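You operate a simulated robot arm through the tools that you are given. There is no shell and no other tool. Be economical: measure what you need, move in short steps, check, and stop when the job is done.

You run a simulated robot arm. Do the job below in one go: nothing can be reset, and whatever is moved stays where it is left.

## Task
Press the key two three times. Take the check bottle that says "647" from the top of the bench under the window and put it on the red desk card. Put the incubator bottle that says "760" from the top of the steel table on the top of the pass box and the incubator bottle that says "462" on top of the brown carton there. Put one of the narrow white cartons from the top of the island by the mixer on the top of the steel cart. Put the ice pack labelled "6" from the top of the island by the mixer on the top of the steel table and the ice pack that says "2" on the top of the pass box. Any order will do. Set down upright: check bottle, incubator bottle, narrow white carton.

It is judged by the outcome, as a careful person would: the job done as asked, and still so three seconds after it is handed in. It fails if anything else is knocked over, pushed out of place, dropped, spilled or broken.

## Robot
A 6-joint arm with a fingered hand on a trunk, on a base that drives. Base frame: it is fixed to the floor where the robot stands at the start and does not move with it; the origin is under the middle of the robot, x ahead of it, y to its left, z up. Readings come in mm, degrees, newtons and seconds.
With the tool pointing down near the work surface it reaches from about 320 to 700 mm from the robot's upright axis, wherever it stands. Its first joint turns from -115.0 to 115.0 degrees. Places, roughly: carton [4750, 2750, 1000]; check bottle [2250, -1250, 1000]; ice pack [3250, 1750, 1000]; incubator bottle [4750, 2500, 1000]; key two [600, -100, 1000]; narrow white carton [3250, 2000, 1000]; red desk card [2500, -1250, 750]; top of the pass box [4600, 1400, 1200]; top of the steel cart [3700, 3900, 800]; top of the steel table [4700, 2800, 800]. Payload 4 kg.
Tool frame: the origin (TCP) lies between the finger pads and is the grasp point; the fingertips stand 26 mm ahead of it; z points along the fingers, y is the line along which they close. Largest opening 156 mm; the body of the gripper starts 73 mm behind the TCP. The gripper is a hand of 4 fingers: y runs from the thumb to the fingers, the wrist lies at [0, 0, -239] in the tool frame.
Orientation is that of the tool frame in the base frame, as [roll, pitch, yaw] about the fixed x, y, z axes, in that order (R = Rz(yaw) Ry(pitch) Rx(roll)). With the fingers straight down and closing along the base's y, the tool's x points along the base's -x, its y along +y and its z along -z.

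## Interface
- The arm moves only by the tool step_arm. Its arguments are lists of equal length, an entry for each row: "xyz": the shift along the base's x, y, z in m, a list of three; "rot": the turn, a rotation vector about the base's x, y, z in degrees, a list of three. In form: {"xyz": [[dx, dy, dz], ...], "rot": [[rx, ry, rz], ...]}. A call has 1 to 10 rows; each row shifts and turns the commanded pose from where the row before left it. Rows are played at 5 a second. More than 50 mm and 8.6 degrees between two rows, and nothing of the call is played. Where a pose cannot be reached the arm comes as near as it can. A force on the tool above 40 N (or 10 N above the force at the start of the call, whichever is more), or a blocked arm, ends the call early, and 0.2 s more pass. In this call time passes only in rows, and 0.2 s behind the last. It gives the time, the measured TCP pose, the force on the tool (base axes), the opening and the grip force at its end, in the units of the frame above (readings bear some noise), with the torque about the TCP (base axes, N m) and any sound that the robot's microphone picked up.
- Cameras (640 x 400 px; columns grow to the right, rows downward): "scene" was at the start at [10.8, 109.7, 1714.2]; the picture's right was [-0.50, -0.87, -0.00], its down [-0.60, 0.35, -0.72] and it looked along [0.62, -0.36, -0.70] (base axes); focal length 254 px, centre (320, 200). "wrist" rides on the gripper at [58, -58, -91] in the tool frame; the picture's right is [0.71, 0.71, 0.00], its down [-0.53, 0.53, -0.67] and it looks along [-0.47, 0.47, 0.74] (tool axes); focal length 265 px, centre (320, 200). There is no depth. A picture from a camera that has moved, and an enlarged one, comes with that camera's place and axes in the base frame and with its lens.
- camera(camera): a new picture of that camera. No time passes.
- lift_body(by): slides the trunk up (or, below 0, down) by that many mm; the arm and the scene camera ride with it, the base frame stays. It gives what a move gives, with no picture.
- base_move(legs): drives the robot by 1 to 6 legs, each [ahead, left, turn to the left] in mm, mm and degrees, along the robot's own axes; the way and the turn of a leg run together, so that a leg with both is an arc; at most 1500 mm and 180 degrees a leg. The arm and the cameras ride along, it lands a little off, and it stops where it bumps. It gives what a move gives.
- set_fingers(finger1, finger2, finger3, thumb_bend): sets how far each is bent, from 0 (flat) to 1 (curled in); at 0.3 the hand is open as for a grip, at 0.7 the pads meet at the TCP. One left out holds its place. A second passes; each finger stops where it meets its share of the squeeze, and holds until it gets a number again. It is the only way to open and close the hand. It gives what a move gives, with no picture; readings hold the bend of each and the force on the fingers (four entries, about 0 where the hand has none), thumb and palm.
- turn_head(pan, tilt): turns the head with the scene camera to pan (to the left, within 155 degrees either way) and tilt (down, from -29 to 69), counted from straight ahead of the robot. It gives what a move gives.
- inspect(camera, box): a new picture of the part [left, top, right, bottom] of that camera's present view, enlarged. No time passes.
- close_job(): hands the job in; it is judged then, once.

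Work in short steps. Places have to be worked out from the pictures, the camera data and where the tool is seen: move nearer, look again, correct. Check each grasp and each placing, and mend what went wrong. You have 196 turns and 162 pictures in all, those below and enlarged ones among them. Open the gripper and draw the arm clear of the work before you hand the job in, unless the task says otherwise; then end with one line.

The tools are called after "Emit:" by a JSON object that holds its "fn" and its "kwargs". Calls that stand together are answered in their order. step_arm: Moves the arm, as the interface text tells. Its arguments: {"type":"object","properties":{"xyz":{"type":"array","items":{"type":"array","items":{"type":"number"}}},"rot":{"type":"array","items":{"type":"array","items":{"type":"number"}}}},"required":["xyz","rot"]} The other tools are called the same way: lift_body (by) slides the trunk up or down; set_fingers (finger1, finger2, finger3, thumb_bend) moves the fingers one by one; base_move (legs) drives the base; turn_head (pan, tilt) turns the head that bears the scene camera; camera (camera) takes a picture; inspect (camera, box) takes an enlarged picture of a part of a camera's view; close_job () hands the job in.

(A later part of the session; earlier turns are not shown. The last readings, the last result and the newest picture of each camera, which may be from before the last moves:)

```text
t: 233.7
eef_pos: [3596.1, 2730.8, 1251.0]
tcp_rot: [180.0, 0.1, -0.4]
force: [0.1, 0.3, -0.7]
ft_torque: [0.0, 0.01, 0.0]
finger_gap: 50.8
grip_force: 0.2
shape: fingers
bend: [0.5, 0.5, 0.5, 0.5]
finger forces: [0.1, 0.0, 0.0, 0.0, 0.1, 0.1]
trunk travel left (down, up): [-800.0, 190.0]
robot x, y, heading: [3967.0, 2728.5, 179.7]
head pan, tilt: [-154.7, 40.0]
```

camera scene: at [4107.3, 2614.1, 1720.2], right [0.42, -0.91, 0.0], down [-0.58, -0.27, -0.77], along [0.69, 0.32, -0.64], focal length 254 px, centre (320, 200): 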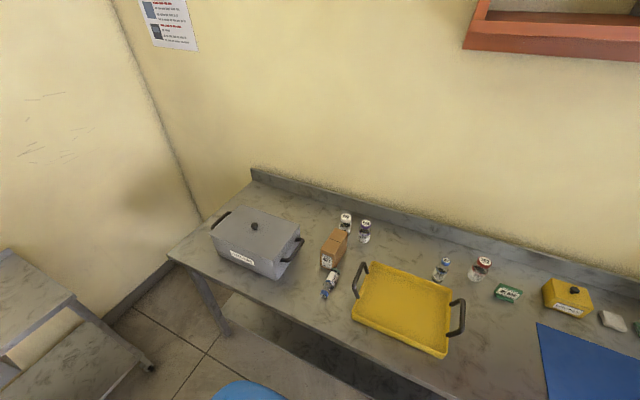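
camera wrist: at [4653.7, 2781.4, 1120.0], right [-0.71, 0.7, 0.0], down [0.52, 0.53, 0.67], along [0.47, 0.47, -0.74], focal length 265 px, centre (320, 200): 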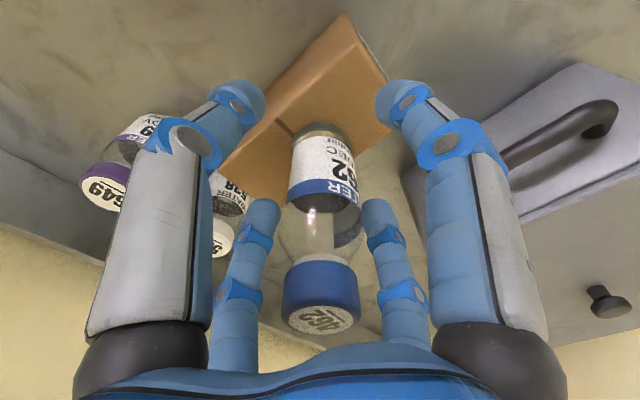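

Arm is retracted. I turn back to face the table.

Emit:
{"fn": "base_move", "kwargs": {"legs": [[0, 0, -179.7]]}}

Emit:
{"fn": "turn_head", "kwargs": {"pan": 25, "tilt": 50}}

Emit:
{"fn": "camera", "kwargs": {"camera": "scene"}}

```text
t: 253.6
eef_pos: [4343.8, 2735.3, 1248.8]
tcp_rot: [-180.0, 0.1, -179.4]
force: [1.3, 0.1, 0.4]
ft_torque: [0.0, 0.02, 0.04]
finger_gap: 50.9
grip_force: 0.1
shape: fingers
bend: [0.5, 0.5, 0.5, 0.5]
finger forces: [0.0, 0.1, 0.0, 0.1, 0.0, 0.0]
trunk travel left (down, up): [-800.0, 190.0]
robot x, y, heading: [3970.0, 2727.5, 0.8]
head pan, tilt: [-154.7, 40.0]
```

```text
t: 256.3
eef_pos: [4343.6, 2735.7, 1247.7]
tcp_rot: [180.0, 0.0, -179.4]
force: [0.5, 0.0, 0.1]
ft_torque: [-0.01, 0.05, -0.01]
finger_gap: 50.7
grip_force: 0.1
shape: fingers
bend: [0.5, 0.5, 0.5, 0.5]
finger forces: [0.0, 0.0, 0.0, 0.1, 0.1, 0.0]
trunk travel left (down, up): [-800.0, 190.0]
robot x, y, heading: [3969.9, 2728.8, 1.0]
head pan, tilt: [25.0, 50.0]
```

```text
96 pictures are left
camera scene: at [3978.3, 2912.7, 1706.1], right [0.43, -0.9, 0.0], down [-0.69, -0.33, -0.64], along [0.58, 0.28, -0.77], focal length 254 px, centre (320, 200)
```

scene: 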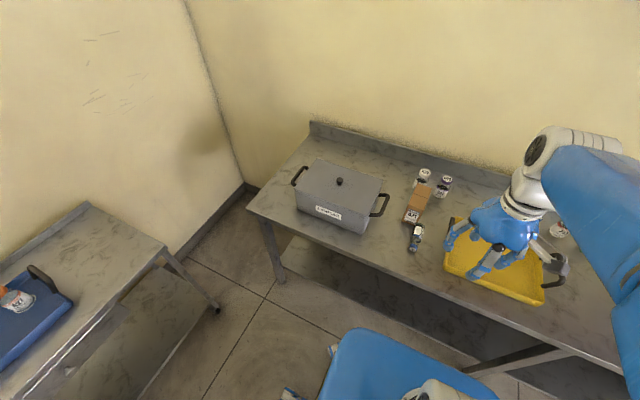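

I pitch the hand 45° forward (tool pointing forward-down) in free air, to test this pose.

Emit:
{"fn": "step_arm", "kwargs": {"xyz": [[0.02, 0, 0], [0.02, 0, 0], [0.02, 0, 0], [0.02, 0, 0], [0.02, 0, 0], [0.02, 0, 0]], "rot": [[0, -7.5, 0], [0, -7.5, 0], [0, -7.5, 0], [0, -7.5, 0], [0, -7.5, 0], [0, -7.5, 0]]}}

```text
t: 257.7
eef_pos: [4465.5, 2735.4, 1247.9]
tcp_rot: [-179.4, 45.0, -179.3]
force: [0.0, 0.6, 0.4]
ft_torque: [0.0, 0.0, 0.0]
finger_gap: 50.5
grip_force: 0.0
shape: fingers
bend: [0.5, 0.5, 0.5, 0.5]
finger forces: [0.0, 0.0, 0.0, 0.0, 0.0, 0.1]
out of reach, approached as far as the arm can: row 5
trunk travel left (down, up): [-800.0, 190.0]
robot x, y, heading: [3969.2, 2729.5, 0.9]
head pan, tilt: [25.0, 50.0]
```

Works. Now I test spinning about the tool axis, in 8.5° rows.

Emit:
{"fn": "step_arm", "kwargs": {"xyz": [[0, 0, 0], [0, 0, 0], [0, 0, 0], [0, 0, 0], [0, 0, 0], [0, 0, 0], [0, 0, 0], [0, 0, 0], [0, 0, 0], [0, 0, 0]], "rot": [[6, 0, -6], [6, 0, -6], [6, 0, -6], [6, 0, -6], [6, 0, -6], [6, 0, -6], [6, 0, -6], [6, 0, -6], [6, 0, -6], [6, 0, -6]]}}

Emit:
{"fn": "step_arm", "kwargs": {"xyz": [[0, 0, 0], [0, 0, 0], [0, 0, 0], [0, 0, 0], [0, 0, 0], [0, 0, 0], [0, 0, 0], [0, 0, 0], [0, 0, 0], [0, 0, 0]], "rot": [[6, 0, -6], [6, 0, -6], [6, 0, -6], [6, 0, -6], [6, 0, -6], [6, 0, -6], [6, 0, -6], [6, 0, -6], [6, 0, -6], [6, 0, -6]]}}

```text
t: 259.9
eef_pos: [4467.3, 2735.5, 1247.8]
tcp_rot: [135.2, 3.9, 93.8]
force: [-0.2, 0.8, -0.5]
ft_torque: [-0.01, 0.0, 0.02]
finger_gap: 50.6
grip_force: 0.1
shape: fingers
bend: [0.5, 0.5, 0.5, 0.5]
finger forces: [0.0, 0.0, 0.1, 0.1, 0.1, 0.1]
trunk travel left (down, up): [-800.0, 190.0]
robot x, y, heading: [3968.2, 2730.9, 0.8]
head pan, tilt: [25.0, 50.0]
```

```text
t: 262.1
eef_pos: [4465.5, 2736.1, 1248.3]
tcp_rot: [169.5, -44.0, 15.0]
force: [0.4, -0.1, -0.7]
ft_torque: [0.02, 0.02, 0.03]
finger_gap: 50.8
grip_force: 0.1
shape: fingers
bend: [0.5, 0.5, 0.5, 0.5]
finger forces: [0.0, 0.1, 0.0, 0.0, 0.1, 0.0]
trunk travel left (down, up): [-800.0, 190.0]
robot x, y, heading: [3966.3, 2725.2, 0.9]
head pan, tilt: [25.0, 50.0]
```

The wrist can spin ~180°. I complete the half-turn; I'll grip with thumb and finger 2 only, so I set finger 1 curled and finger 3 flat and look which is which.

Emit:
{"fn": "step_arm", "kwargs": {"xyz": [[0, 0, 0], [0, 0, 0]], "rot": [[3.64, 0, -3.64], [3.64, 0, -3.64]]}}

Emit:
{"fn": "set_fingers", "kwargs": {"finger1": 1, "finger3": 0, "finger2": 0.45, "thumb_bend": 0.45}}

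Emit:
{"fn": "camera", "kwargs": {"camera": "wrist"}}

Emit:
{"fn": "camera", "kwargs": {"camera": "scene"}}

```text
t: 262.7
eef_pos: [4466.6, 2735.9, 1248.4]
tcp_rot: [179.5, -45.0, 0.7]
force: [1.2, 0.2, -0.4]
ft_torque: [0.01, 0.01, -0.02]
finger_gap: 50.7
grip_force: 0.1
shape: fingers
bend: [0.5, 0.5, 0.5, 0.5]
finger forces: [0.0, 0.0, 0.1, 0.1, 0.0, 0.0]
trunk travel left (down, up): [-800.0, 190.0]
robot x, y, heading: [3969.3, 2728.6, 1.0]
head pan, tilt: [25.0, 50.0]
```

```text
t: 263.7
eef_pos: [4467.7, 2735.2, 1248.4]
tcp_rot: [179.4, -44.9, 0.8]
force: [-0.4, 0.3, -0.3]
ft_torque: [0.01, 0.01, 0.0]
finger_gap: 69.7
grip_force: 0.1
shape: fingers
bend: [1.0, 0.45, 0.01, 0.45]
finger forces: [0.1, 0.1, 0.0, 0.0, 0.0, 0.0]
trunk travel left (down, up): [-800.0, 190.0]
robot x, y, heading: [3969.1, 2726.9, 0.9]
head pan, tilt: [25.0, 50.0]
```

```text
95 pictures are left
camera wrist: at [4443.0, 2793.9, 1353.6], right [0.51, -0.7, 0.5], down [-0.84, -0.53, 0.1], along [0.2, -0.48, -0.86], focal length 265 px, centre (320, 200)
```

wrist: 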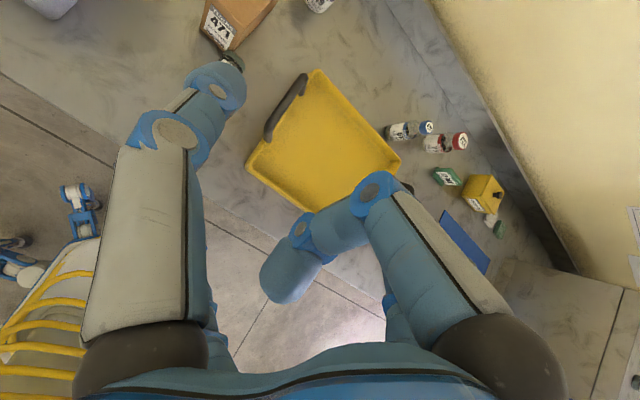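

```text
94 pictures are left
camera scene: at [3978.3, 2912.8, 1706.0], right [0.43, -0.9, 0.0], down [-0.69, -0.33, -0.64], along [0.58, 0.28, -0.77], focal length 254 px, centre (320, 200)
```

scene: 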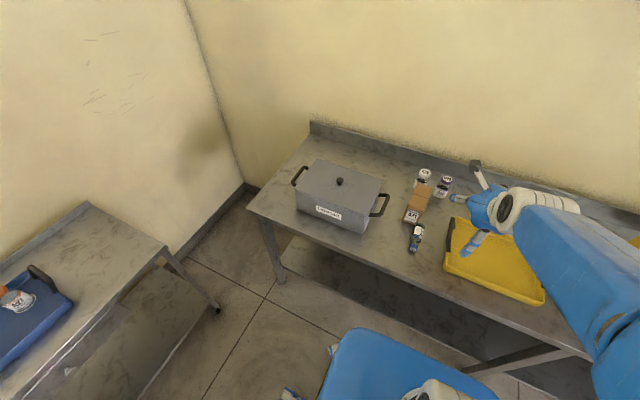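

Finger 1 is the upper (+x) one. I refine the plan: curl both side fingers, tilt the hand only 20° from vertical, and grip the lying bottle with thumb and finger 2. I also move the base a bit nearer.

Emit:
{"fn": "set_fingers", "kwargs": {"finger1": 1, "finger3": 1, "finger2": 0.45, "thumb_bend": 0.45}}

Emit:
{"fn": "step_arm", "kwargs": {"xyz": [[0, 0, 0], [0, 0, 0], [0, 0, 0], [0, 0, 0]], "rot": [[0, 6.25, 0], [0, 6.25, 0], [0, 6.25, 0], [0, 6.25, 0]]}}

Emit:
{"fn": "base_move", "kwargs": {"legs": [[80, 0, -0.9]]}}

Emit:
{"fn": "set_fingers", "kwargs": {"finger1": 1, "finger3": 1}}

Emit:
{"fn": "camera", "kwargs": {"camera": "scene"}}

Emit:
{"fn": "camera", "kwargs": {"camera": "wrist"}}

```text
t: 264.7
eef_pos: [4466.8, 2736.4, 1248.3]
tcp_rot: [179.4, -45.0, 0.9]
force: [0.4, -0.4, -0.4]
ft_torque: [-0.02, 0.04, -0.01]
finger_gap: 72.4
grip_force: 0.0
shape: fingers
bend: [1.0, 0.45, 0.91, 0.45]
finger forces: [0.0, 0.0, 0.0, 0.0, 0.1, 0.1]
trunk travel left (down, up): [-800.0, 190.0]
robot x, y, heading: [3970.2, 2728.4, 0.6]
head pan, tilt: [25.0, 50.0]
```

```text
t: 265.7
eef_pos: [4467.9, 2734.6, 1247.3]
tcp_rot: [179.8, -19.8, 0.6]
force: [-0.6, 0.7, -0.9]
ft_torque: [0.0, 0.0, 0.02]
finger_gap: 72.1
grip_force: 0.1
shape: fingers
bend: [1.0, 0.45, 0.91, 0.45]
finger forces: [0.0, 0.1, 0.0, 0.0, 0.0, 0.0]
trunk travel left (down, up): [-800.0, 190.0]
robot x, y, heading: [3970.9, 2731.1, 0.9]
head pan, tilt: [25.0, 50.0]
```

```text
t: 267.4
eef_pos: [4544.9, 2728.0, 1247.9]
tcp_rot: [179.8, -20.1, -0.2]
force: [-0.4, -0.4, -0.6]
ft_torque: [0.02, -0.05, 0.0]
finger_gap: 72.3
grip_force: 0.1
shape: fingers
bend: [1.0, 0.45, 0.91, 0.45]
finger forces: [0.0, 0.0, 0.0, 0.1, 0.0, 0.0]
trunk travel left (down, up): [-800.0, 190.0]
robot x, y, heading: [4055.2, 2731.3, -0.1]
head pan, tilt: [25.0, 50.0]
```

```text
t: 268.4
eef_pos: [4546.7, 2727.0, 1249.1]
tcp_rot: [179.8, -20.0, -0.3]
force: [-0.4, 0.2, -0.3]
ft_torque: [0.02, -0.02, 0.03]
finger_gap: 72.5
grip_force: 0.0
shape: fingers
bend: [1.0, 0.45, 0.91, 0.45]
finger forces: [0.1, 0.0, 0.0, 0.0, 0.1, 0.1]
trunk travel left (down, up): [-800.0, 190.0]
robot x, y, heading: [4052.7, 2731.5, -0.4]
head pan, tilt: [25.0, 50.0]
```

```text
93 pictures are left
camera scene: at [4064.0, 2912.2, 1706.1], right [0.42, -0.91, 0.0], down [-0.7, -0.32, -0.64], along [0.58, 0.27, -0.77], focal length 254 px, centre (320, 200)
```

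scene: 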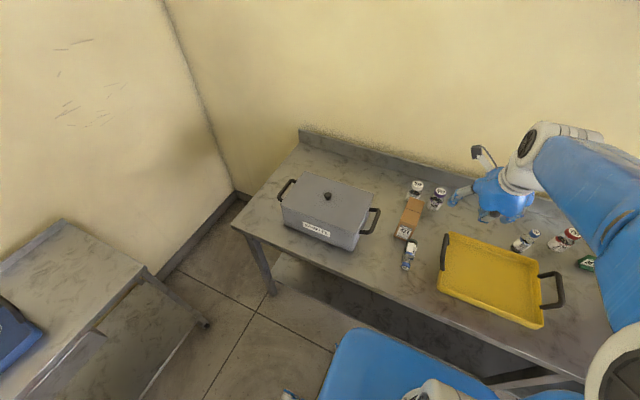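

```text
92 pictures are left
camera wrist: at [4569.7, 2785.6, 1354.2], right [0.66, -0.71, 0.24], down [-0.73, -0.52, 0.45], along [-0.19, -0.47, -0.86], focal length 265 px, centre (320, 200)
```

wrist: 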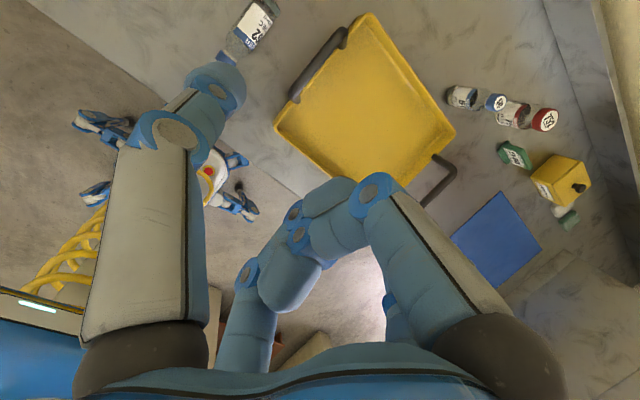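

Both side fingers are curled out of the way. I zoom in to refine the lying bottle's place.

Emit:
{"fn": "inspect", "kwargs": {"camera": "scene", "box": [370, 180, 470, 280]}}

```text
4.00 times, centred on (420, 230) of scene
camera zoom: at [4064.0, 2912.2, 1706.1], right [0.42, -0.91, 0.0], down [-0.7, -0.32, -0.64], along [0.58, 0.27, -0.77], focal length 1018 px, centre (-80, 80)
```

zoom: 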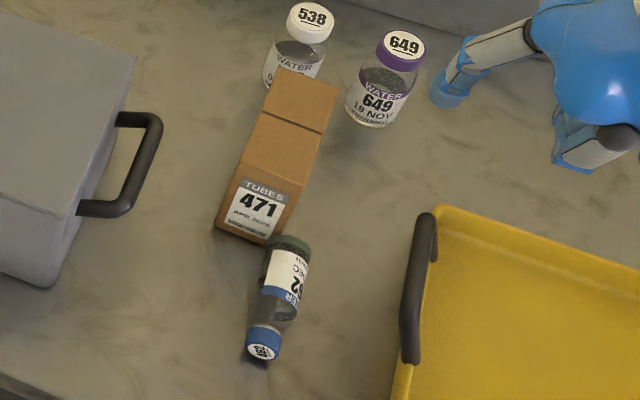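

Bottle axis from (4653,2808) to (4536,2804); body up to x≈4579. I aim the grip at (4590, 2806), first going above it.

Emit:
{"fn": "step_arm", "kwargs": {"xyz": [[0.0073, 0.0132, -0.0415], [0.0073, 0.0132, -0.0415], [0.0073, 0.0132, -0.0415], [0.0073, 0.0132, -0.0415], [0.0073, 0.0132, -0.0415], [0.0073, 0.0132, -0.0415]], "rot": [[0, 0, 0], [0, 0, 0], [0, 0, 0], [0, 0, 0], [0, 0, 0], [0, 0, 0]]}}

Emit:
{"fn": "camera", "kwargs": {"camera": "wrist"}}

Emit:
{"fn": "inspect", "kwargs": {"camera": "scene", "box": [350, 140, 490, 280]}}

```text
t: 269.8
eef_pos: [4593.3, 2808.8, 998.6]
tcp_rot: [179.8, -19.9, -0.4]
force: [0.6, 0.4, -0.5]
ft_torque: [-0.02, 0.0, 0.0]
finger_gap: 72.3
grip_force: 0.2
shape: fingers
bend: [1.0, 0.45, 0.91, 0.45]
finger forces: [0.0, 0.0, 0.0, 0.1, 0.0, 0.0]
trunk travel left (down, up): [-800.0, 190.0]
robot x, y, heading: [4052.7, 2730.7, -0.1]
head pan, tilt: [25.0, 50.0]
```

```text
90 pictures are left
camera wrist: at [4617.1, 2867.0, 1104.5], right [0.66, -0.71, 0.24], down [-0.73, -0.52, 0.45], along [-0.19, -0.47, -0.86], focal length 265 px, centre (320, 200)
```

wrist: 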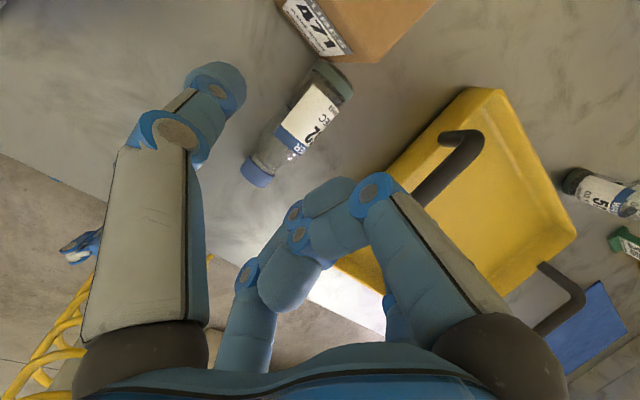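

```text
2.86 times, centred on (420, 210) of scene
camera zoom: at [4068.0, 2913.8, 1705.9], right [0.42, -0.91, 0.0], down [-0.7, -0.32, -0.64], along [0.58, 0.27, -0.77], focal length 727 px, centre (34, 171)
```

zoom: 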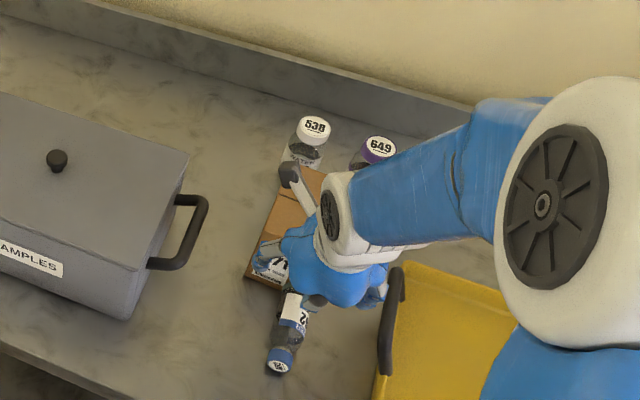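

TCP is over the bottle body (y≈2808). I descend to z≈890.

Emit:
{"fn": "step_arm", "kwargs": {"xyz": [[-0.002, -0.001, -0.03], [0, 0, -0.03], [0, 0, -0.03], [0, 0, -0.01], [0, 0, -0.008]], "rot": [[0, 0, 0], [0, 0, 0], [0, 0, 0], [0, 0, 0], [0, 0, 0]]}}

Emit:
{"fn": "camera", "kwargs": {"camera": "wrist"}}

Emit:
{"fn": "inspect", "kwargs": {"camera": "scene", "box": [370, 180, 470, 280]}}

```text
t: 271.0
eef_pos: [4590.3, 2806.4, 893.1]
tcp_rot: [179.8, -19.6, -0.2]
force: [0.8, -0.9, 0.1]
ft_torque: [0.04, -0.04, 0.01]
finger_gap: 72.5
grip_force: 0.0
shape: fingers
bend: [1.0, 0.45, 0.91, 0.45]
finger forces: [0.1, 0.1, 0.0, 0.1, 0.1, 0.0]
trunk travel left (down, up): [-800.0, 190.0]
robot x, y, heading: [4057.8, 2733.1, -0.3]
head pan, tilt: [25.0, 50.0]
```

```text
88 pictures are left
camera wrist: at [4614.5, 2865.1, 999.6], right [0.66, -0.71, 0.24], down [-0.72, -0.52, 0.45], along [-0.2, -0.47, -0.86], focal length 265 px, centre (320, 200)
```

wrist: 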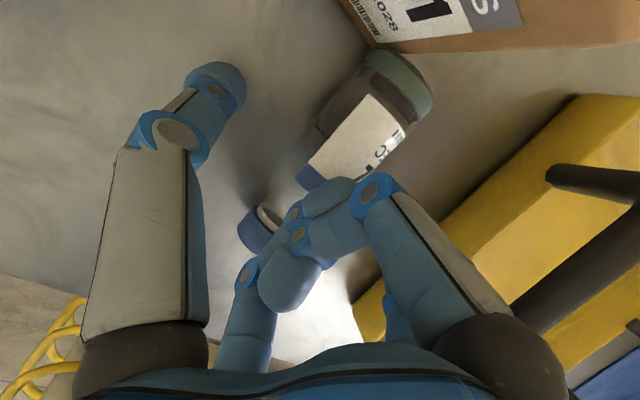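

```text
4.00 times, centred on (420, 230) of scene
camera zoom: at [4064.0, 2913.0, 1706.1], right [0.42, -0.91, 0.0], down [-0.69, -0.32, -0.64], along [0.58, 0.27, -0.77], focal length 1018 px, centre (-80, 80)
```

zoom: 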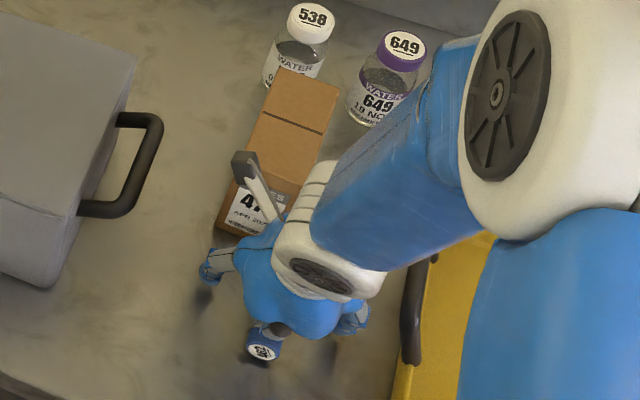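

Well positioned; I go 5 mm lower and close thumb and finger 2.

Emit:
{"fn": "step_arm", "kwargs": {"xyz": [[0, 0, -0.003], [0, 0, -0.003]], "rot": [[0, 0, 0], [0, 0, 0]]}}

Emit:
{"fn": "set_fingers", "kwargs": {"finger2": 0.7, "thumb_bend": 0.7}}

Emit:
{"fn": "camera", "kwargs": {"camera": "wrist"}}

```text
t: 271.6
eef_pos: [4592.9, 2806.2, 891.6]
tcp_rot: [179.9, -19.7, -0.2]
force: [-5.0, -1.7, 12.4]
ft_torque: [-0.03, 0.11, 0.02]
finger_gap: 73.0
grip_force: 12.3
shape: fingers
bend: [1.0, 0.45, 0.92, 0.45]
finger forces: [0.0, 0.0, 25.6, 0.0, 0.0, 0.0]
out of reach, approached as far as the arm can: row 1
trunk travel left (down, up): [-800.0, 190.0]
robot x, y, heading: [4050.4, 2730.1, -0.2]
head pan, tilt: [25.0, 50.0]
```

```text
t: 272.6
eef_pos: [4592.4, 2807.4, 891.4]
tcp_rot: [179.9, -19.6, -0.2]
force: [-1.1, 3.0, 16.5]
ft_torque: [0.15, 0.11, 0.05]
finger_gap: 56.5
grip_force: 25.0
shape: fingers
bend: [1.0, 0.62, 0.92, 0.62]
finger forces: [0.0, 8.1, 28.1, 0.1, 13.4, 0.0]
trunk travel left (down, up): [-800.0, 190.0]
robot x, y, heading: [4057.1, 2731.1, -0.3]
head pan, tilt: [25.0, 50.0]
```

```text
86 pictures are left
camera wrist: at [4617.0, 2865.1, 996.0], right [0.66, -0.71, 0.24], down [-0.72, -0.52, 0.45], along [-0.2, -0.47, -0.86], focal length 265 px, centre (320, 200)
```

wrist: 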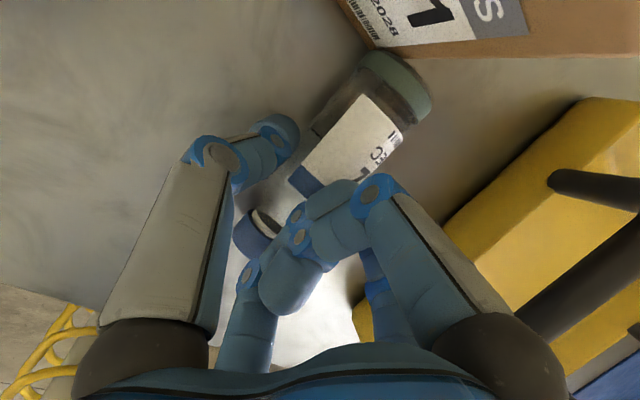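

Grip made, though finger 3 bears on the bottle's shoulder. I lift a few mm and check.

Emit:
{"fn": "step_arm", "kwargs": {"xyz": [[0, 0, 0.004], [0, 0, 0.004], [0, 0, 0.004]], "rot": [[0, 0, 0], [0, 0, 0], [0, 0, 0]]}}

Emit:
{"fn": "camera", "kwargs": {"camera": "wrist"}}

Emit:
{"fn": "inspect", "kwargs": {"camera": "scene", "box": [370, 180, 470, 280]}}

```text
t: 273.4
eef_pos: [4591.5, 2806.8, 899.5]
tcp_rot: [179.8, -19.9, -0.3]
force: [-0.5, 0.2, -1.1]
ft_torque: [0.02, 0.0, -0.01]
finger_gap: 54.3
grip_force: 10.3
shape: fingers
bend: [1.0, 0.61, 0.92, 0.63]
finger forces: [0.0, 10.2, 0.1, 0.0, 10.5, 0.0]
trunk travel left (down, up): [-800.0, 190.0]
robot x, y, heading: [4048.5, 2729.7, -0.3]
head pan, tilt: [25.0, 50.0]
```

```text
85 pictures are left
camera wrist: at [4615.8, 2864.2, 1005.5], right [0.66, -0.71, 0.24], down [-0.73, -0.52, 0.45], along [-0.19, -0.47, -0.86], focal length 265 px, centre (320, 200)
```

wrist: 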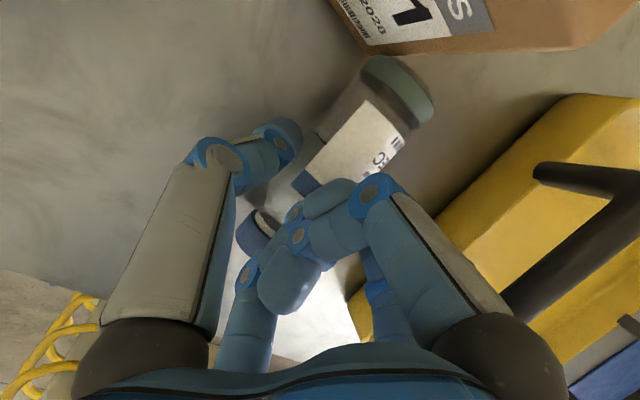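

```text
4.00 times, centred on (420, 230) of scene
camera zoom: at [4065.4, 2913.1, 1706.0], right [0.42, -0.91, 0.0], down [-0.7, -0.32, -0.64], along [0.58, 0.27, -0.77], focal length 1018 px, centre (-80, 80)
```

zoom: 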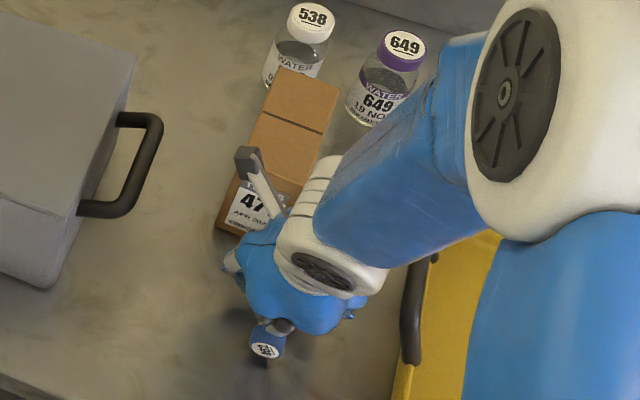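

The bottle is lifted with a stable two-finger grip. I raise it and draw back to free space.

Emit:
{"fn": "step_arm", "kwargs": {"xyz": [[-0.01, 0, 0.04], [-0.01, 0, 0.04], [-0.01, 0, 0.04], [-0.01, 0, 0.04], [-0.01, 0, 0.04], [-0.02, 0, 0.03], [-0.02, 0, 0.03]], "rot": [[0, 0, 0], [0, 0, 0], [0, 0, 0], [0, 0, 0], [0, 0, 0], [0, 0, 0], [0, 0, 0]]}}

Emit:
{"fn": "camera", "kwargs": {"camera": "wrist"}}

```text
t: 275.0
eef_pos: [4500.4, 2804.3, 1159.9]
tcp_rot: [179.8, -20.1, -0.2]
force: [0.6, 0.1, -0.6]
ft_torque: [0.02, 0.0, -0.04]
finger_gap: 54.3
grip_force: 10.7
shape: fingers
bend: [1.0, 0.61, 0.92, 0.63]
finger forces: [0.0, 10.3, 0.0, 0.0, 10.4, 0.0]
trunk travel left (down, up): [-800.0, 190.0]
robot x, y, heading: [4049.3, 2729.2, -0.2]
head pan, tilt: [25.0, 50.0]
```

```text
83 pictures are left
camera wrist: at [4523.9, 2862.3, 1265.5], right [0.66, -0.71, 0.24], down [-0.73, -0.52, 0.45], along [-0.19, -0.47, -0.86], focal length 265 px, centre (320, 200)
```

wrist: 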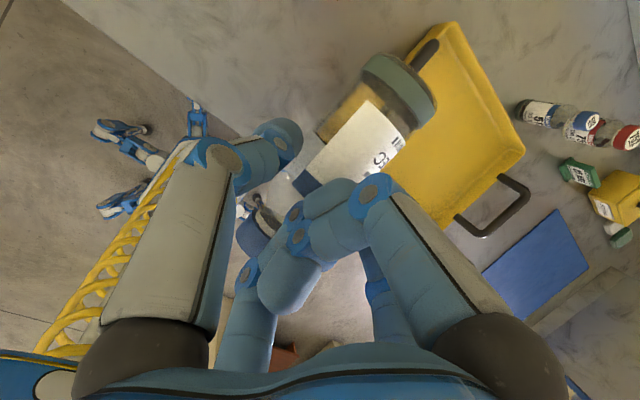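

I pitch back to 45° and then spin the hand half a turn.

Emit:
{"fn": "step_arm", "kwargs": {"xyz": [[0.01, 0, 0], [0.01, 0, 0], [0.01, 0, 0], [0.01, 0, 0]], "rot": [[0, -6.25, 0], [0, -6.25, 0], [0, -6.25, 0], [0, -6.25, 0]]}}

Emit:
{"fn": "step_arm", "kwargs": {"xyz": [[0, 0, 0], [0, 0, 0], [0, 0, 0], [0, 0, 0], [0, 0, 0], [0, 0, 0], [0, 0, 0], [0, 0, 0], [0, 0, 0], [0, 0, 0]], "rot": [[-6, 0, 6], [-6, 0, 6], [-6, 0, 6], [-6, 0, 6], [-6, 0, 6], [-6, 0, 6], [-6, 0, 6], [-6, 0, 6], [-6, 0, 6], [-6, 0, 6]]}}

Emit:
{"fn": "step_arm", "kwargs": {"xyz": [[0, 0, 0], [0, 0, 0], [0, 0, 0], [0, 0, 0], [0, 0, 0], [0, 0, 0], [0, 0, 0], [0, 0, 0], [0, 0, 0], [0, 0, 0]], "rot": [[-6, 0, 6], [-6, 0, 6], [-6, 0, 6], [-6, 0, 6], [-6, 0, 6], [-6, 0, 6], [-6, 0, 6], [-6, 0, 6], [-6, 0, 6], [-6, 0, 6]]}}

Emit:
{"fn": "step_arm", "kwargs": {"xyz": [[0, 0, 0], [0, 0, 0]], "rot": [[-3.64, 0, 3.64], [-3.64, 0, 3.64]]}}

Emit:
{"fn": "camera", "kwargs": {"camera": "scene"}}

Emit:
{"fn": "camera", "kwargs": {"camera": "wrist"}}

```text
t: 276.0
eef_pos: [4542.2, 2802.2, 1177.5]
tcp_rot: [-179.8, -44.8, -0.3]
force: [-0.9, -0.4, -0.1]
ft_torque: [0.01, -0.01, 0.02]
finger_gap: 54.2
grip_force: 10.0
shape: fingers
bend: [1.0, 0.61, 0.92, 0.63]
finger forces: [0.0, 10.1, 0.0, 0.0, 10.4, 0.1]
out of reach, approached as far as the arm can: row 4
trunk travel left (down, up): [-800.0, 190.0]
robot x, y, heading: [4050.8, 2729.4, -0.0]
head pan, tilt: [25.0, 50.0]
```

```text
t: 278.2
eef_pos: [4543.4, 2801.4, 1176.1]
tcp_rot: [134.9, -3.7, 86.3]
force: [1.2, 0.6, -0.6]
ft_torque: [-0.02, 0.02, -0.04]
finger_gap: 54.3
grip_force: 10.3
shape: fingers
bend: [1.0, 0.61, 0.92, 0.63]
finger forces: [0.0, 9.9, 0.0, 0.1, 10.5, 0.1]
trunk travel left (down, up): [-800.0, 190.0]
robot x, y, heading: [4049.5, 2727.6, -0.0]
head pan, tilt: [25.0, 50.0]
```

```text
t: 280.4
eef_pos: [4542.4, 2802.8, 1176.0]
tcp_rot: [169.5, 44.1, 165.6]
force: [0.1, 1.1, -0.6]
ft_torque: [0.02, -0.02, -0.02]
finger_gap: 54.5
grip_force: 10.3
shape: fingers
bend: [1.0, 0.61, 0.92, 0.63]
finger forces: [0.0, 10.1, 0.0, 0.1, 10.4, 0.0]
trunk travel left (down, up): [-800.0, 190.0]
robot x, y, heading: [4050.2, 2730.9, -0.4]
head pan, tilt: [25.0, 50.0]
```

```text
t: 281.0
eef_pos: [4542.9, 2802.2, 1177.2]
tcp_rot: [179.6, 45.0, 179.8]
force: [0.1, 1.3, -0.3]
ft_torque: [-0.03, 0.02, 0.01]
finger_gap: 54.1
grip_force: 10.4
shape: fingers
bend: [1.0, 0.61, 0.92, 0.63]
finger forces: [0.0, 10.2, 0.0, 0.0, 10.3, 0.0]
trunk travel left (down, up): [-800.0, 190.0]
robot x, y, heading: [4054.7, 2730.8, 0.2]
head pan, tilt: [25.0, 50.0]
```

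```text
82 pictures are left
camera scene: at [4064.8, 2913.1, 1706.0], right [0.42, -0.91, 0.0], down [-0.7, -0.32, -0.64], along [0.58, 0.27, -0.77], focal length 254 px, centre (320, 200)
```

scene: 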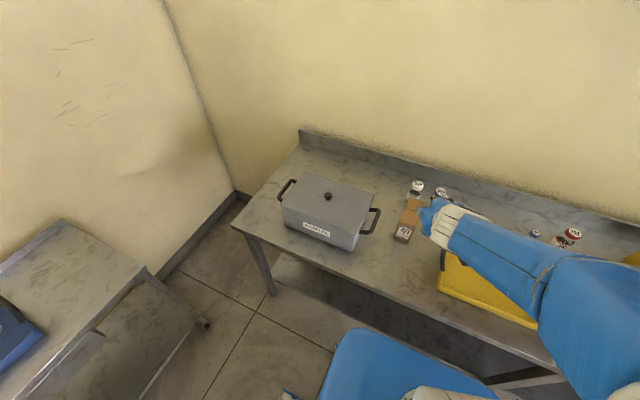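

```text
81 pictures are left
camera wrist: at [4437.5, 2743.9, 1201.1], right [-0.5, 0.71, -0.5], down [-0.1, 0.52, 0.85], along [0.86, 0.47, -0.19], focal length 265 px, centre (320, 200)
```

wrist: 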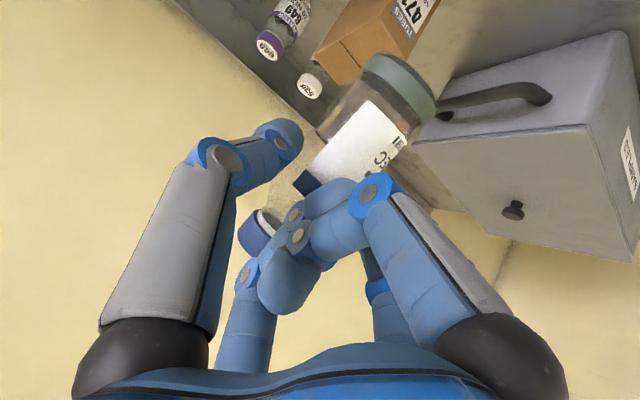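

Bottle cap now points up, tilted forward ~25°. I lower a bit and pitch the hand further up to bring the bottle upright.

Emit:
{"fn": "step_arm", "kwargs": {"xyz": [[0, -0.004, -0.04], [0, -0.004, -0.04], [0, -0.004, -0.04], [0, 0, 0], [0, 0, 0], [0, 0, 0], [0, 0, 0]], "rot": [[0, 0, 0], [0, 0, 0], [0, 0, 0], [0, -6, 0], [0, -6, 0], [0, -6, 0], [0, -6, 0]]}}

Emit:
{"fn": "turn_head", "kwargs": {"pan": 20, "tilt": 45}}

Emit:
{"fn": "camera", "kwargs": {"camera": "scene"}}

Emit:
{"fn": "camera", "kwargs": {"camera": "wrist"}}

```text
t: 282.6
eef_pos: [4565.4, 2797.7, 1052.3]
tcp_rot: [179.0, 69.0, 179.2]
force: [0.0, 0.7, -0.5]
ft_torque: [-0.01, 0.08, 0.03]
finger_gap: 54.1
grip_force: 10.6
shape: fingers
bend: [1.0, 0.61, 0.92, 0.63]
finger forces: [0.1, 10.3, 0.2, 0.0, 10.4, 0.0]
out of reach, approached as far as the arm can: row 4, 5, 6
trunk travel left (down, up): [-800.0, 190.0]
robot x, y, heading: [4055.5, 2731.9, -0.2]
head pan, tilt: [25.0, 50.0]
```

```text
t: 283.3
eef_pos: [4564.8, 2796.6, 1050.7]
tcp_rot: [179.2, 69.1, 179.2]
force: [0.0, -0.1, -1.1]
ft_torque: [0.01, 0.03, -0.01]
finger_gap: 54.2
grip_force: 10.4
shape: fingers
bend: [1.0, 0.61, 0.92, 0.63]
finger forces: [0.0, 10.3, 0.0, 0.0, 10.5, 0.1]
trunk travel left (down, up): [-800.0, 190.0]
robot x, y, heading: [4051.5, 2731.2, -0.4]
head pan, tilt: [20.0, 45.0]
```

```text
80 pictures are left
camera scene: at [4071.2, 2908.2, 1712.9], right [0.34, -0.94, 0.0], down [-0.67, -0.24, -0.71], along [0.67, 0.24, -0.71], focal length 254 px, centre (320, 200)
```

scene: 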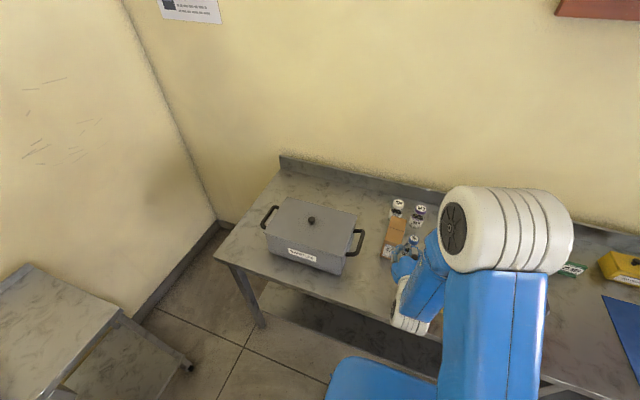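

```text
79 pictures are left
camera wrist: at [4458.5, 2738.9, 1030.0], right [-0.25, 0.71, -0.66], down [-0.43, 0.52, 0.73], along [0.86, 0.47, 0.18], focal length 265 px, centre (320, 200)
```

wrist: 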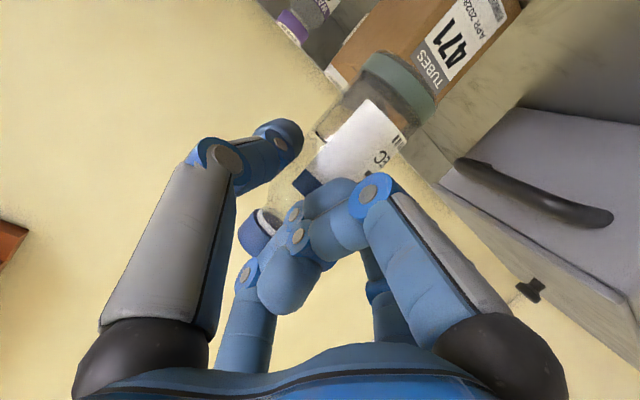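

Hand tilt 69°, bottle within ~1° of upright. I'll place it directly: raise a little and move over the carton (bottle base about 12 mm ahead and 61 mm below the TCP).

Emit:
{"fn": "step_arm", "kwargs": {"xyz": [[0, 0, 0.03], [0.034, 0.011, 0], [0.034, 0.011, 0], [0.034, 0.011, 0], [0.033, 0.01, 0]], "rot": [[0, -1, 0], [0, 0, 0], [0, 0, 0], [0, 0, 0], [0, 0, 0]]}}

Emit:
{"fn": "camera", "kwargs": {"camera": "wrist"}}

Emit:
{"fn": "inspect", "kwargs": {"camera": "scene", "box": [360, 180, 450, 270]}}

```text
t: 284.5
eef_pos: [4711.9, 2843.6, 1077.5]
tcp_rot: [179.1, 70.0, 179.4]
force: [0.0, -0.8, -0.5]
ft_torque: [-0.02, 0.0, 0.0]
finger_gap: 54.0
grip_force: 10.1
shape: fingers
bend: [1.0, 0.61, 0.92, 0.63]
finger forces: [0.1, 10.3, 0.0, 0.0, 10.3, 0.0]
out of reach, approached as far as the arm can: row 1
trunk travel left (down, up): [-800.0, 190.0]
robot x, y, heading: [4051.5, 2729.9, -0.1]
head pan, tilt: [20.0, 45.0]
```

```text
78 pictures are left
camera wrist: at [4605.6, 2784.6, 1054.7], right [-0.25, 0.71, -0.66], down [-0.45, 0.52, 0.73], along [0.86, 0.47, 0.19], focal length 265 px, centre (320, 200)
```

wrist: 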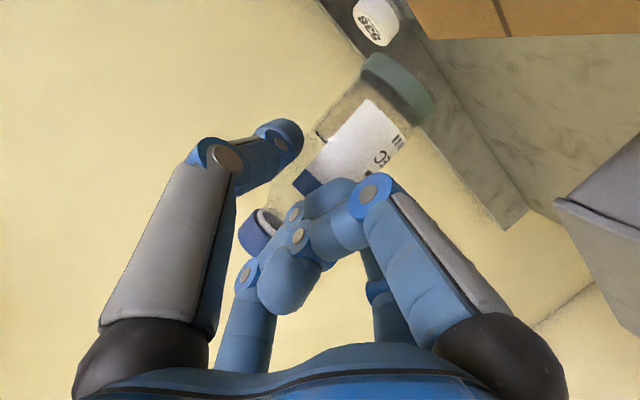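

```text
4.44 times, centred on (405, 225) of scene
camera zoom: at [4073.1, 2908.7, 1712.8], right [0.34, -0.94, 0.0], down [-0.67, -0.24, -0.71], along [0.66, 0.24, -0.71], focal length 1131 px, centre (-58, 89)
```

zoom: 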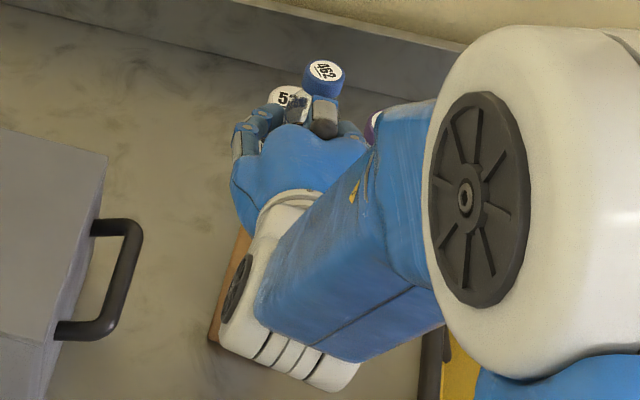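

The bottle is at about (4722, 2846); I correct by (-7,-5) and lower to near contact.

Emit:
{"fn": "step_arm", "kwargs": {"xyz": [[-0.007, -0.005, -0.03], [0, 0, -0.02], [0, 0, -0.004], [0, 0, -0.003], [0, 0, -0.003]], "rot": [[0, 0, 0], [0, 0, 0], [0, 0, 0], [0, 0, 0], [0, 0, 0]]}}

Emit:
{"fn": "camera", "kwargs": {"camera": "wrist"}}

```text
t: 285.7
eef_pos: [4703.9, 2837.2, 1020.7]
tcp_rot: [178.8, 70.3, 179.2]
force: [-2.8, -0.9, 13.9]
ft_torque: [-0.08, -0.32, 0.04]
finger_gap: 53.8
grip_force: 11.2
shape: fingers
bend: [1.0, 0.61, 0.92, 0.64]
finger forces: [0.0, 11.0, 0.0, 0.0, 11.5, 0.0]
trunk travel left (down, up): [-800.0, 190.0]
robot x, y, heading: [4048.0, 2732.0, -0.2]
head pan, tilt: [20.0, 45.0]
```

```text
76 pictures are left
camera wrist: at [4598.0, 2779.4, 997.4], right [-0.24, 0.71, -0.66], down [-0.45, 0.52, 0.72], along [0.86, 0.47, 0.2], focal length 265 px, centre (320, 200)
```

wrist: 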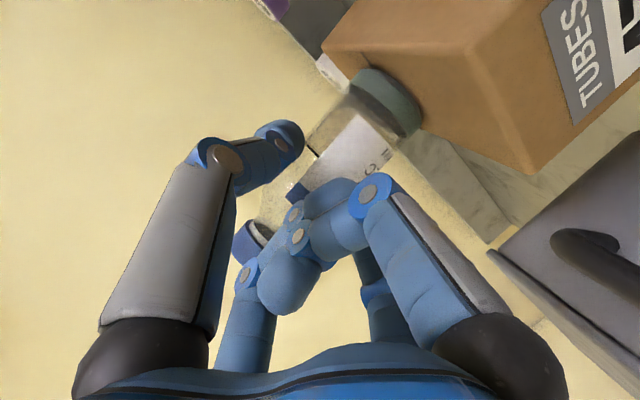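

Seated on the carton top with a visible margin to the edge. I relieve the pressure and release the two fingers slightly.

Emit:
{"fn": "step_arm", "kwargs": {"xyz": [[0, 0, 0.003]], "rot": [[0, 0, 0]]}}

Emit:
{"fn": "set_fingers", "kwargs": {"finger2": 0.5, "thumb_bend": 0.5}}

Emit:
{"fn": "camera", "kwargs": {"camera": "wrist"}}

Emit:
{"fn": "inspect", "kwargs": {"camera": "scene", "box": [360, 180, 450, 270]}}

```text
t: 286.1
eef_pos: [4703.5, 2837.4, 1021.3]
tcp_rot: [179.0, 70.0, 179.4]
force: [1.4, 1.3, 9.2]
ft_torque: [-0.05, -0.25, 0.07]
finger_gap: 53.9
grip_force: 10.2
shape: fingers
bend: [1.0, 0.61, 0.92, 0.64]
finger forces: [0.0, 11.1, 0.0, 0.1, 10.3, 0.0]
trunk travel left (down, up): [-800.0, 190.0]
robot x, y, heading: [4053.4, 2730.5, -0.3]
head pan, tilt: [20.0, 45.0]
```

```text
t: 287.1
eef_pos: [4702.7, 2837.4, 1022.6]
tcp_rot: [179.0, 70.0, 179.2]
force: [0.8, 0.0, 0.1]
ft_torque: [-0.01, 0.01, -0.03]
finger_gap: 67.2
grip_force: 0.0
shape: fingers
bend: [1.0, 0.5, 0.92, 0.5]
finger forces: [0.0, 0.1, 0.0, 0.0, 0.0, 0.0]
trunk travel left (down, up): [-800.0, 190.0]
robot x, y, heading: [4056.7, 2731.2, -0.2]
head pan, tilt: [20.0, 45.0]
```

```text
75 pictures are left
camera wrist: at [4597.5, 2778.9, 998.7], right [-0.24, 0.71, -0.66], down [-0.45, 0.52, 0.73], along [0.86, 0.47, 0.19], focal length 265 px, centre (320, 200)
```

wrist: 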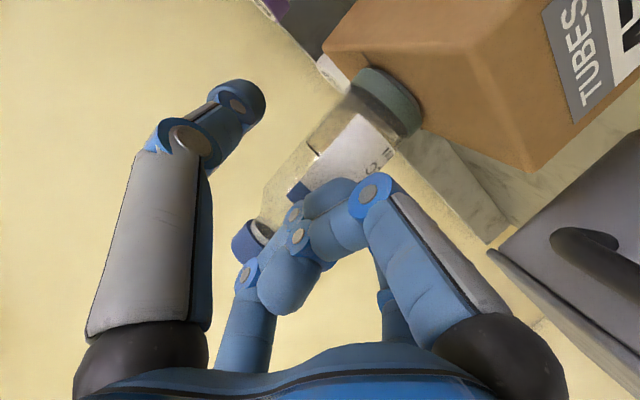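

```text
4.44 times, centred on (405, 225) of scene
camera zoom: at [4070.6, 2908.3, 1713.0], right [0.34, -0.94, 0.0], down [-0.66, -0.24, -0.71], along [0.67, 0.24, -0.71], focal length 1131 px, centre (-58, 89)
```

zoom: 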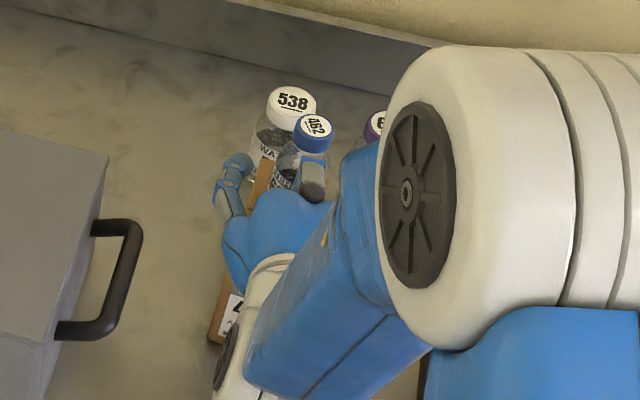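

462 stands upright on the carton. I open a bit more and retreat straight back slowly.

Emit:
{"fn": "set_fingers", "kwargs": {"finger2": 0.42, "thumb_bend": 0.42}}

Emit:
{"fn": "step_arm", "kwargs": {"xyz": [[-0.015, 0, 0.002], [-0.02, 0, 0.002], [-0.02, 0, 0.002], [-0.025, 0, 0.002], [-0.03, 0, 0.005], [-0.03, 0, 0.01], [-0.03, 0, 0.03], [0, 0, 0.04], [0, 0, 0.04]], "rot": [[0, 0, 0], [0, 0, 0], [0, 0, 0], [0, 0, 0], [0, 0, 0], [0, 0, 0], [0, 0, 0], [0, 6, 0], [0, 6, 0]]}}

Emit:
{"fn": "camera", "kwargs": {"camera": "scene"}}

```text
t: 288.1
eef_pos: [4703.6, 2837.4, 1022.5]
tcp_rot: [179.0, 70.0, 179.2]
force: [-0.9, 1.2, 0.1]
ft_torque: [0.01, -0.01, -0.01]
finger_gap: 76.8
grip_force: 0.0
shape: fingers
bend: [1.0, 0.42, 0.92, 0.42]
finger forces: [0.1, 0.1, 0.0, 0.0, 0.1, 0.0]
trunk travel left (down, up): [-800.0, 190.0]
robot x, y, heading: [4050.1, 2731.6, -0.1]
head pan, tilt: [20.0, 45.0]
```

```text
t: 290.1
eef_pos: [4555.4, 2851.6, 1146.4]
tcp_rot: [179.3, 58.0, 179.6]
force: [-1.0, 0.5, 0.4]
ft_torque: [-0.02, -0.03, 0.02]
finger_gap: 76.7
grip_force: 0.0
shape: fingers
bend: [1.0, 0.42, 0.92, 0.42]
finger forces: [0.0, 0.0, 0.0, 0.1, 0.0, 0.0]
out of reach, approached as far as the arm can: row 7, 8
trunk travel left (down, up): [-800.0, 190.0]
robot x, y, heading: [4054.8, 2729.3, -0.1]
head pan, tilt: [20.0, 45.0]
```

```text
73 pictures are left
camera scene: at [4068.5, 2908.5, 1712.9], right [0.34, -0.94, 0.0], down [-0.66, -0.24, -0.71], along [0.67, 0.24, -0.71], focal length 254 px, centre (320, 200)
```

scene: 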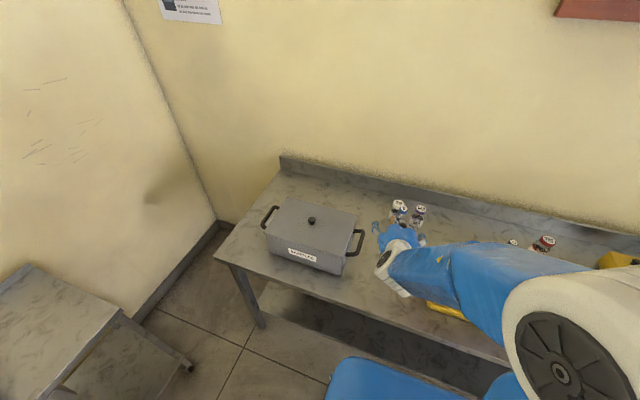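

Clear of the bottle. I bring the hand back to the carrying pose (vertical, raised, open).

Emit:
{"fn": "step_arm", "kwargs": {"xyz": [[-0.01, -0.01, 0.015], [-0.01, -0.01, 0.015], [-0.01, -0.01, 0.015], [-0.02, -0.015, 0.015], [-0.02, -0.02, 0.015], [-0.02, -0.02, 0.015], [-0.02, -0.02, 0.015], [-0.02, -0.015, 0]], "rot": [[0, 7.25, 0], [0, 7.25, 0], [0, 7.25, 0], [0, 7.25, 0], [0, 7.25, 0], [0, 7.25, 0], [0, 7.25, 0], [0, 7.25, 0]]}}

Emit:
{"fn": "set_fingers", "kwargs": {"finger1": 0.3, "finger2": 0.3, "finger3": 0.3, "thumb_bend": 0.3}}

Emit:
{"fn": "inspect", "kwargs": {"camera": "scene", "box": [350, 170, 470, 290]}}

```text
t: 291.9
eef_pos: [4436.3, 2728.5, 1237.9]
tcp_rot: [-178.7, 4.3, 179.6]
force: [0.4, 0.6, -0.2]
ft_torque: [0.02, 0.0, 0.0]
finger_gap: 76.3
grip_force: 0.0
shape: fingers
bend: [1.0, 0.42, 0.92, 0.42]
finger forces: [0.0, 0.0, 0.1, 0.0, 0.1, 0.1]
out of reach, approached as far as the arm can: row 2, 3
trunk travel left (down, up): [-800.0, 190.0]
robot x, y, heading: [4056.7, 2729.2, -0.2]
head pan, tilt: [20.0, 45.0]
```

```text
t: 292.9
eef_pos: [4435.1, 2729.5, 1238.0]
tcp_rot: [-178.6, 4.4, 179.6]
force: [-0.1, 0.1, 0.7]
ft_torque: [0.01, 0.0, 0.0]
finger_gap: 106.4
grip_force: 0.0
shape: fingers
bend: [0.3, 0.3, 0.3, 0.3]
finger forces: [0.0, 0.0, 0.0, 0.0, 0.1, 0.0]
trunk travel left (down, up): [-800.0, 190.0]
robot x, y, heading: [4050.7, 2730.9, -0.2]
head pan, tilt: [20.0, 45.0]
```

```text
3.33 times, centred on (410, 230) of scene
camera zoom: at [4071.1, 2908.0, 1713.0], right [0.34, -0.94, 0.0], down [-0.67, -0.24, -0.71], along [0.67, 0.24, -0.71], focal length 848 px, centre (20, 100)
```

zoom: 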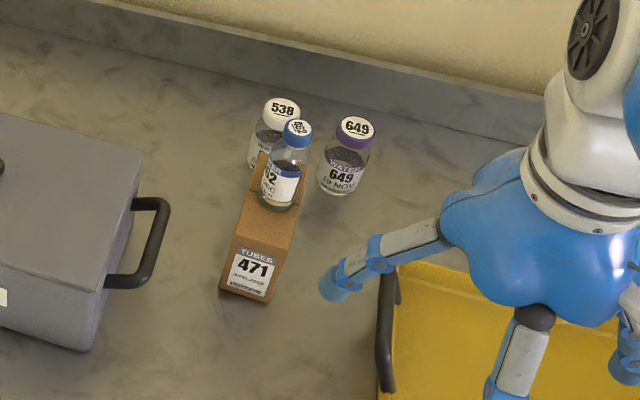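

462 is properly placed on carton 471. Now I square the hand, back off, turn to face the island and slide along it.

Emit:
{"fn": "step_arm", "kwargs": {"xyz": [[-0.03, 0, 0]], "rot": [[1.4, 4.4, 0]]}}

Emit:
{"fn": "base_move", "kwargs": {"legs": [[-90, 0, 0], [0, 0, 180], [0, 780, 0], [70, 0, 0]]}}

Emit:
{"fn": "turn_head", "kwargs": {"pan": 15, "tilt": 45}}

Emit:
{"fn": "camera", "kwargs": {"camera": "scene"}}

```text
t: 293.3
eef_pos: [4403.4, 2728.8, 1237.3]
tcp_rot: [-180.0, 0.0, 179.5]
force: [0.6, 0.1, 0.0]
ft_torque: [0.03, -0.02, 0.0]
finger_gap: 106.2
grip_force: 0.1
shape: fingers
bend: [0.3, 0.3, 0.3, 0.3]
finger forces: [0.1, 0.0, 0.0, 0.0, 0.2, 0.1]
trunk travel left (down, up): [-800.0, 190.0]
robot x, y, heading: [4053.3, 2732.7, -0.4]
head pan, tilt: [20.0, 45.0]
```

```text
t: 325.9
eef_pos: [3540.5, 1942.1, 1236.3]
tcp_rot: [-179.9, -0.2, -0.3]
force: [-1.7, 0.0, -0.5]
ft_torque: [0.06, -0.02, 0.02]
finger_gap: 106.6
grip_force: 0.0
shape: fingers
bend: [0.3, 0.3, 0.3, 0.3]
finger forces: [0.1, 0.0, 0.0, 0.1, 0.1, 0.0]
trunk travel left (down, up): [-800.0, 190.0]
robot x, y, heading: [3891.2, 1948.0, -179.9]
head pan, tilt: [20.0, 45.0]
```

```text
t: 326.5
eef_pos: [3546.5, 1947.4, 1238.7]
tcp_rot: [180.0, 0.1, -0.1]
force: [-0.3, -0.1, -0.3]
ft_torque: [-0.03, 0.05, 0.02]
finger_gap: 106.3
grip_force: 0.0
shape: fingers
bend: [0.3, 0.3, 0.3, 0.3]
finger forces: [0.0, 0.1, 0.0, 0.0, 0.0, 0.0]
trunk travel left (down, up): [-800.0, 190.0]
robot x, y, heading: [3891.3, 1947.9, -180.0]
head pan, tilt: [15.0, 45.0]
```

```text
71 pictures are left
camera scene: at [3877.1, 1775.6, 1713.2], right [-0.26, 0.97, 0.0], down [0.68, 0.18, -0.71], along [-0.68, -0.18, -0.71], focal length 254 px, centre (320, 200)
```

scene: 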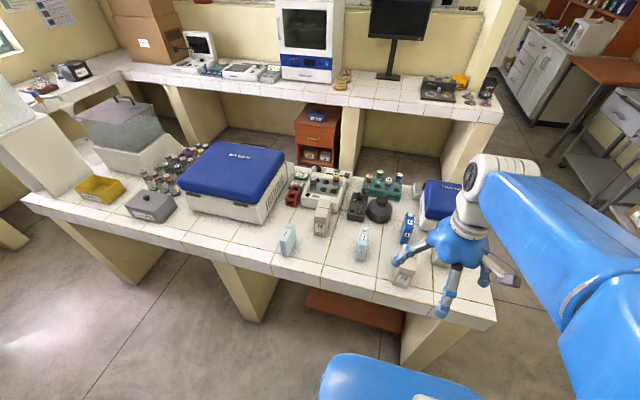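

Emit:
{"fn": "inspect", "kwargs": {"camera": "scene", "box": [270, 160, 450, 300]}}

Emit:
{"fn": "camera", "kwargs": {"camera": "wrist"}}

```text
2.86 times, centred on (360, 230) of scene
camera zoom: at [3877.1, 1775.6, 1713.2], right [-0.26, 0.97, 0.0], down [0.68, 0.18, -0.71], along [-0.68, -0.18, -0.71], focal length 727 px, centre (206, 114)
```

zoom: 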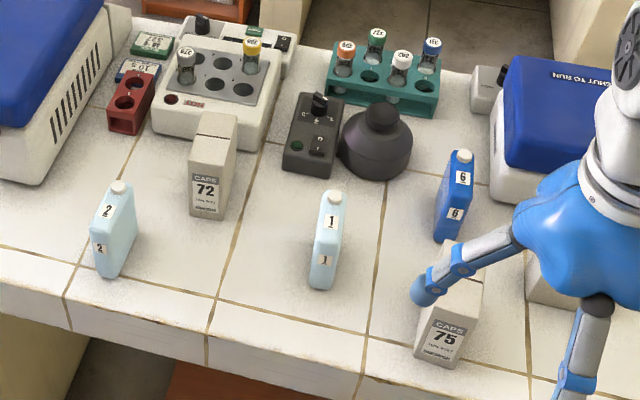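

```text
69 pictures are left
camera wrist: at [3603.7, 2004.9, 1329.6], right [0.7, -0.71, 0.0], down [-0.53, -0.52, 0.67], along [-0.48, -0.47, -0.74], focal length 265 px, centre (320, 200)
```

wrist: 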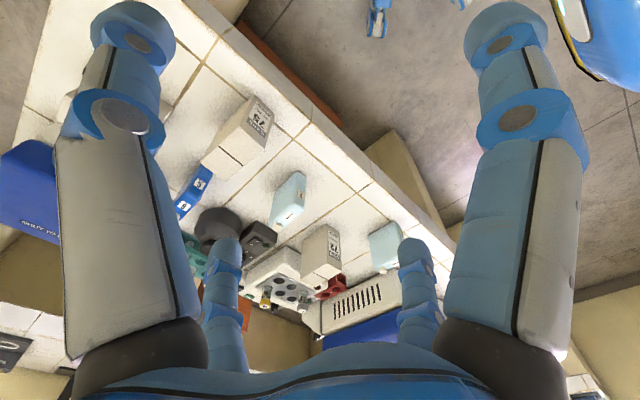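

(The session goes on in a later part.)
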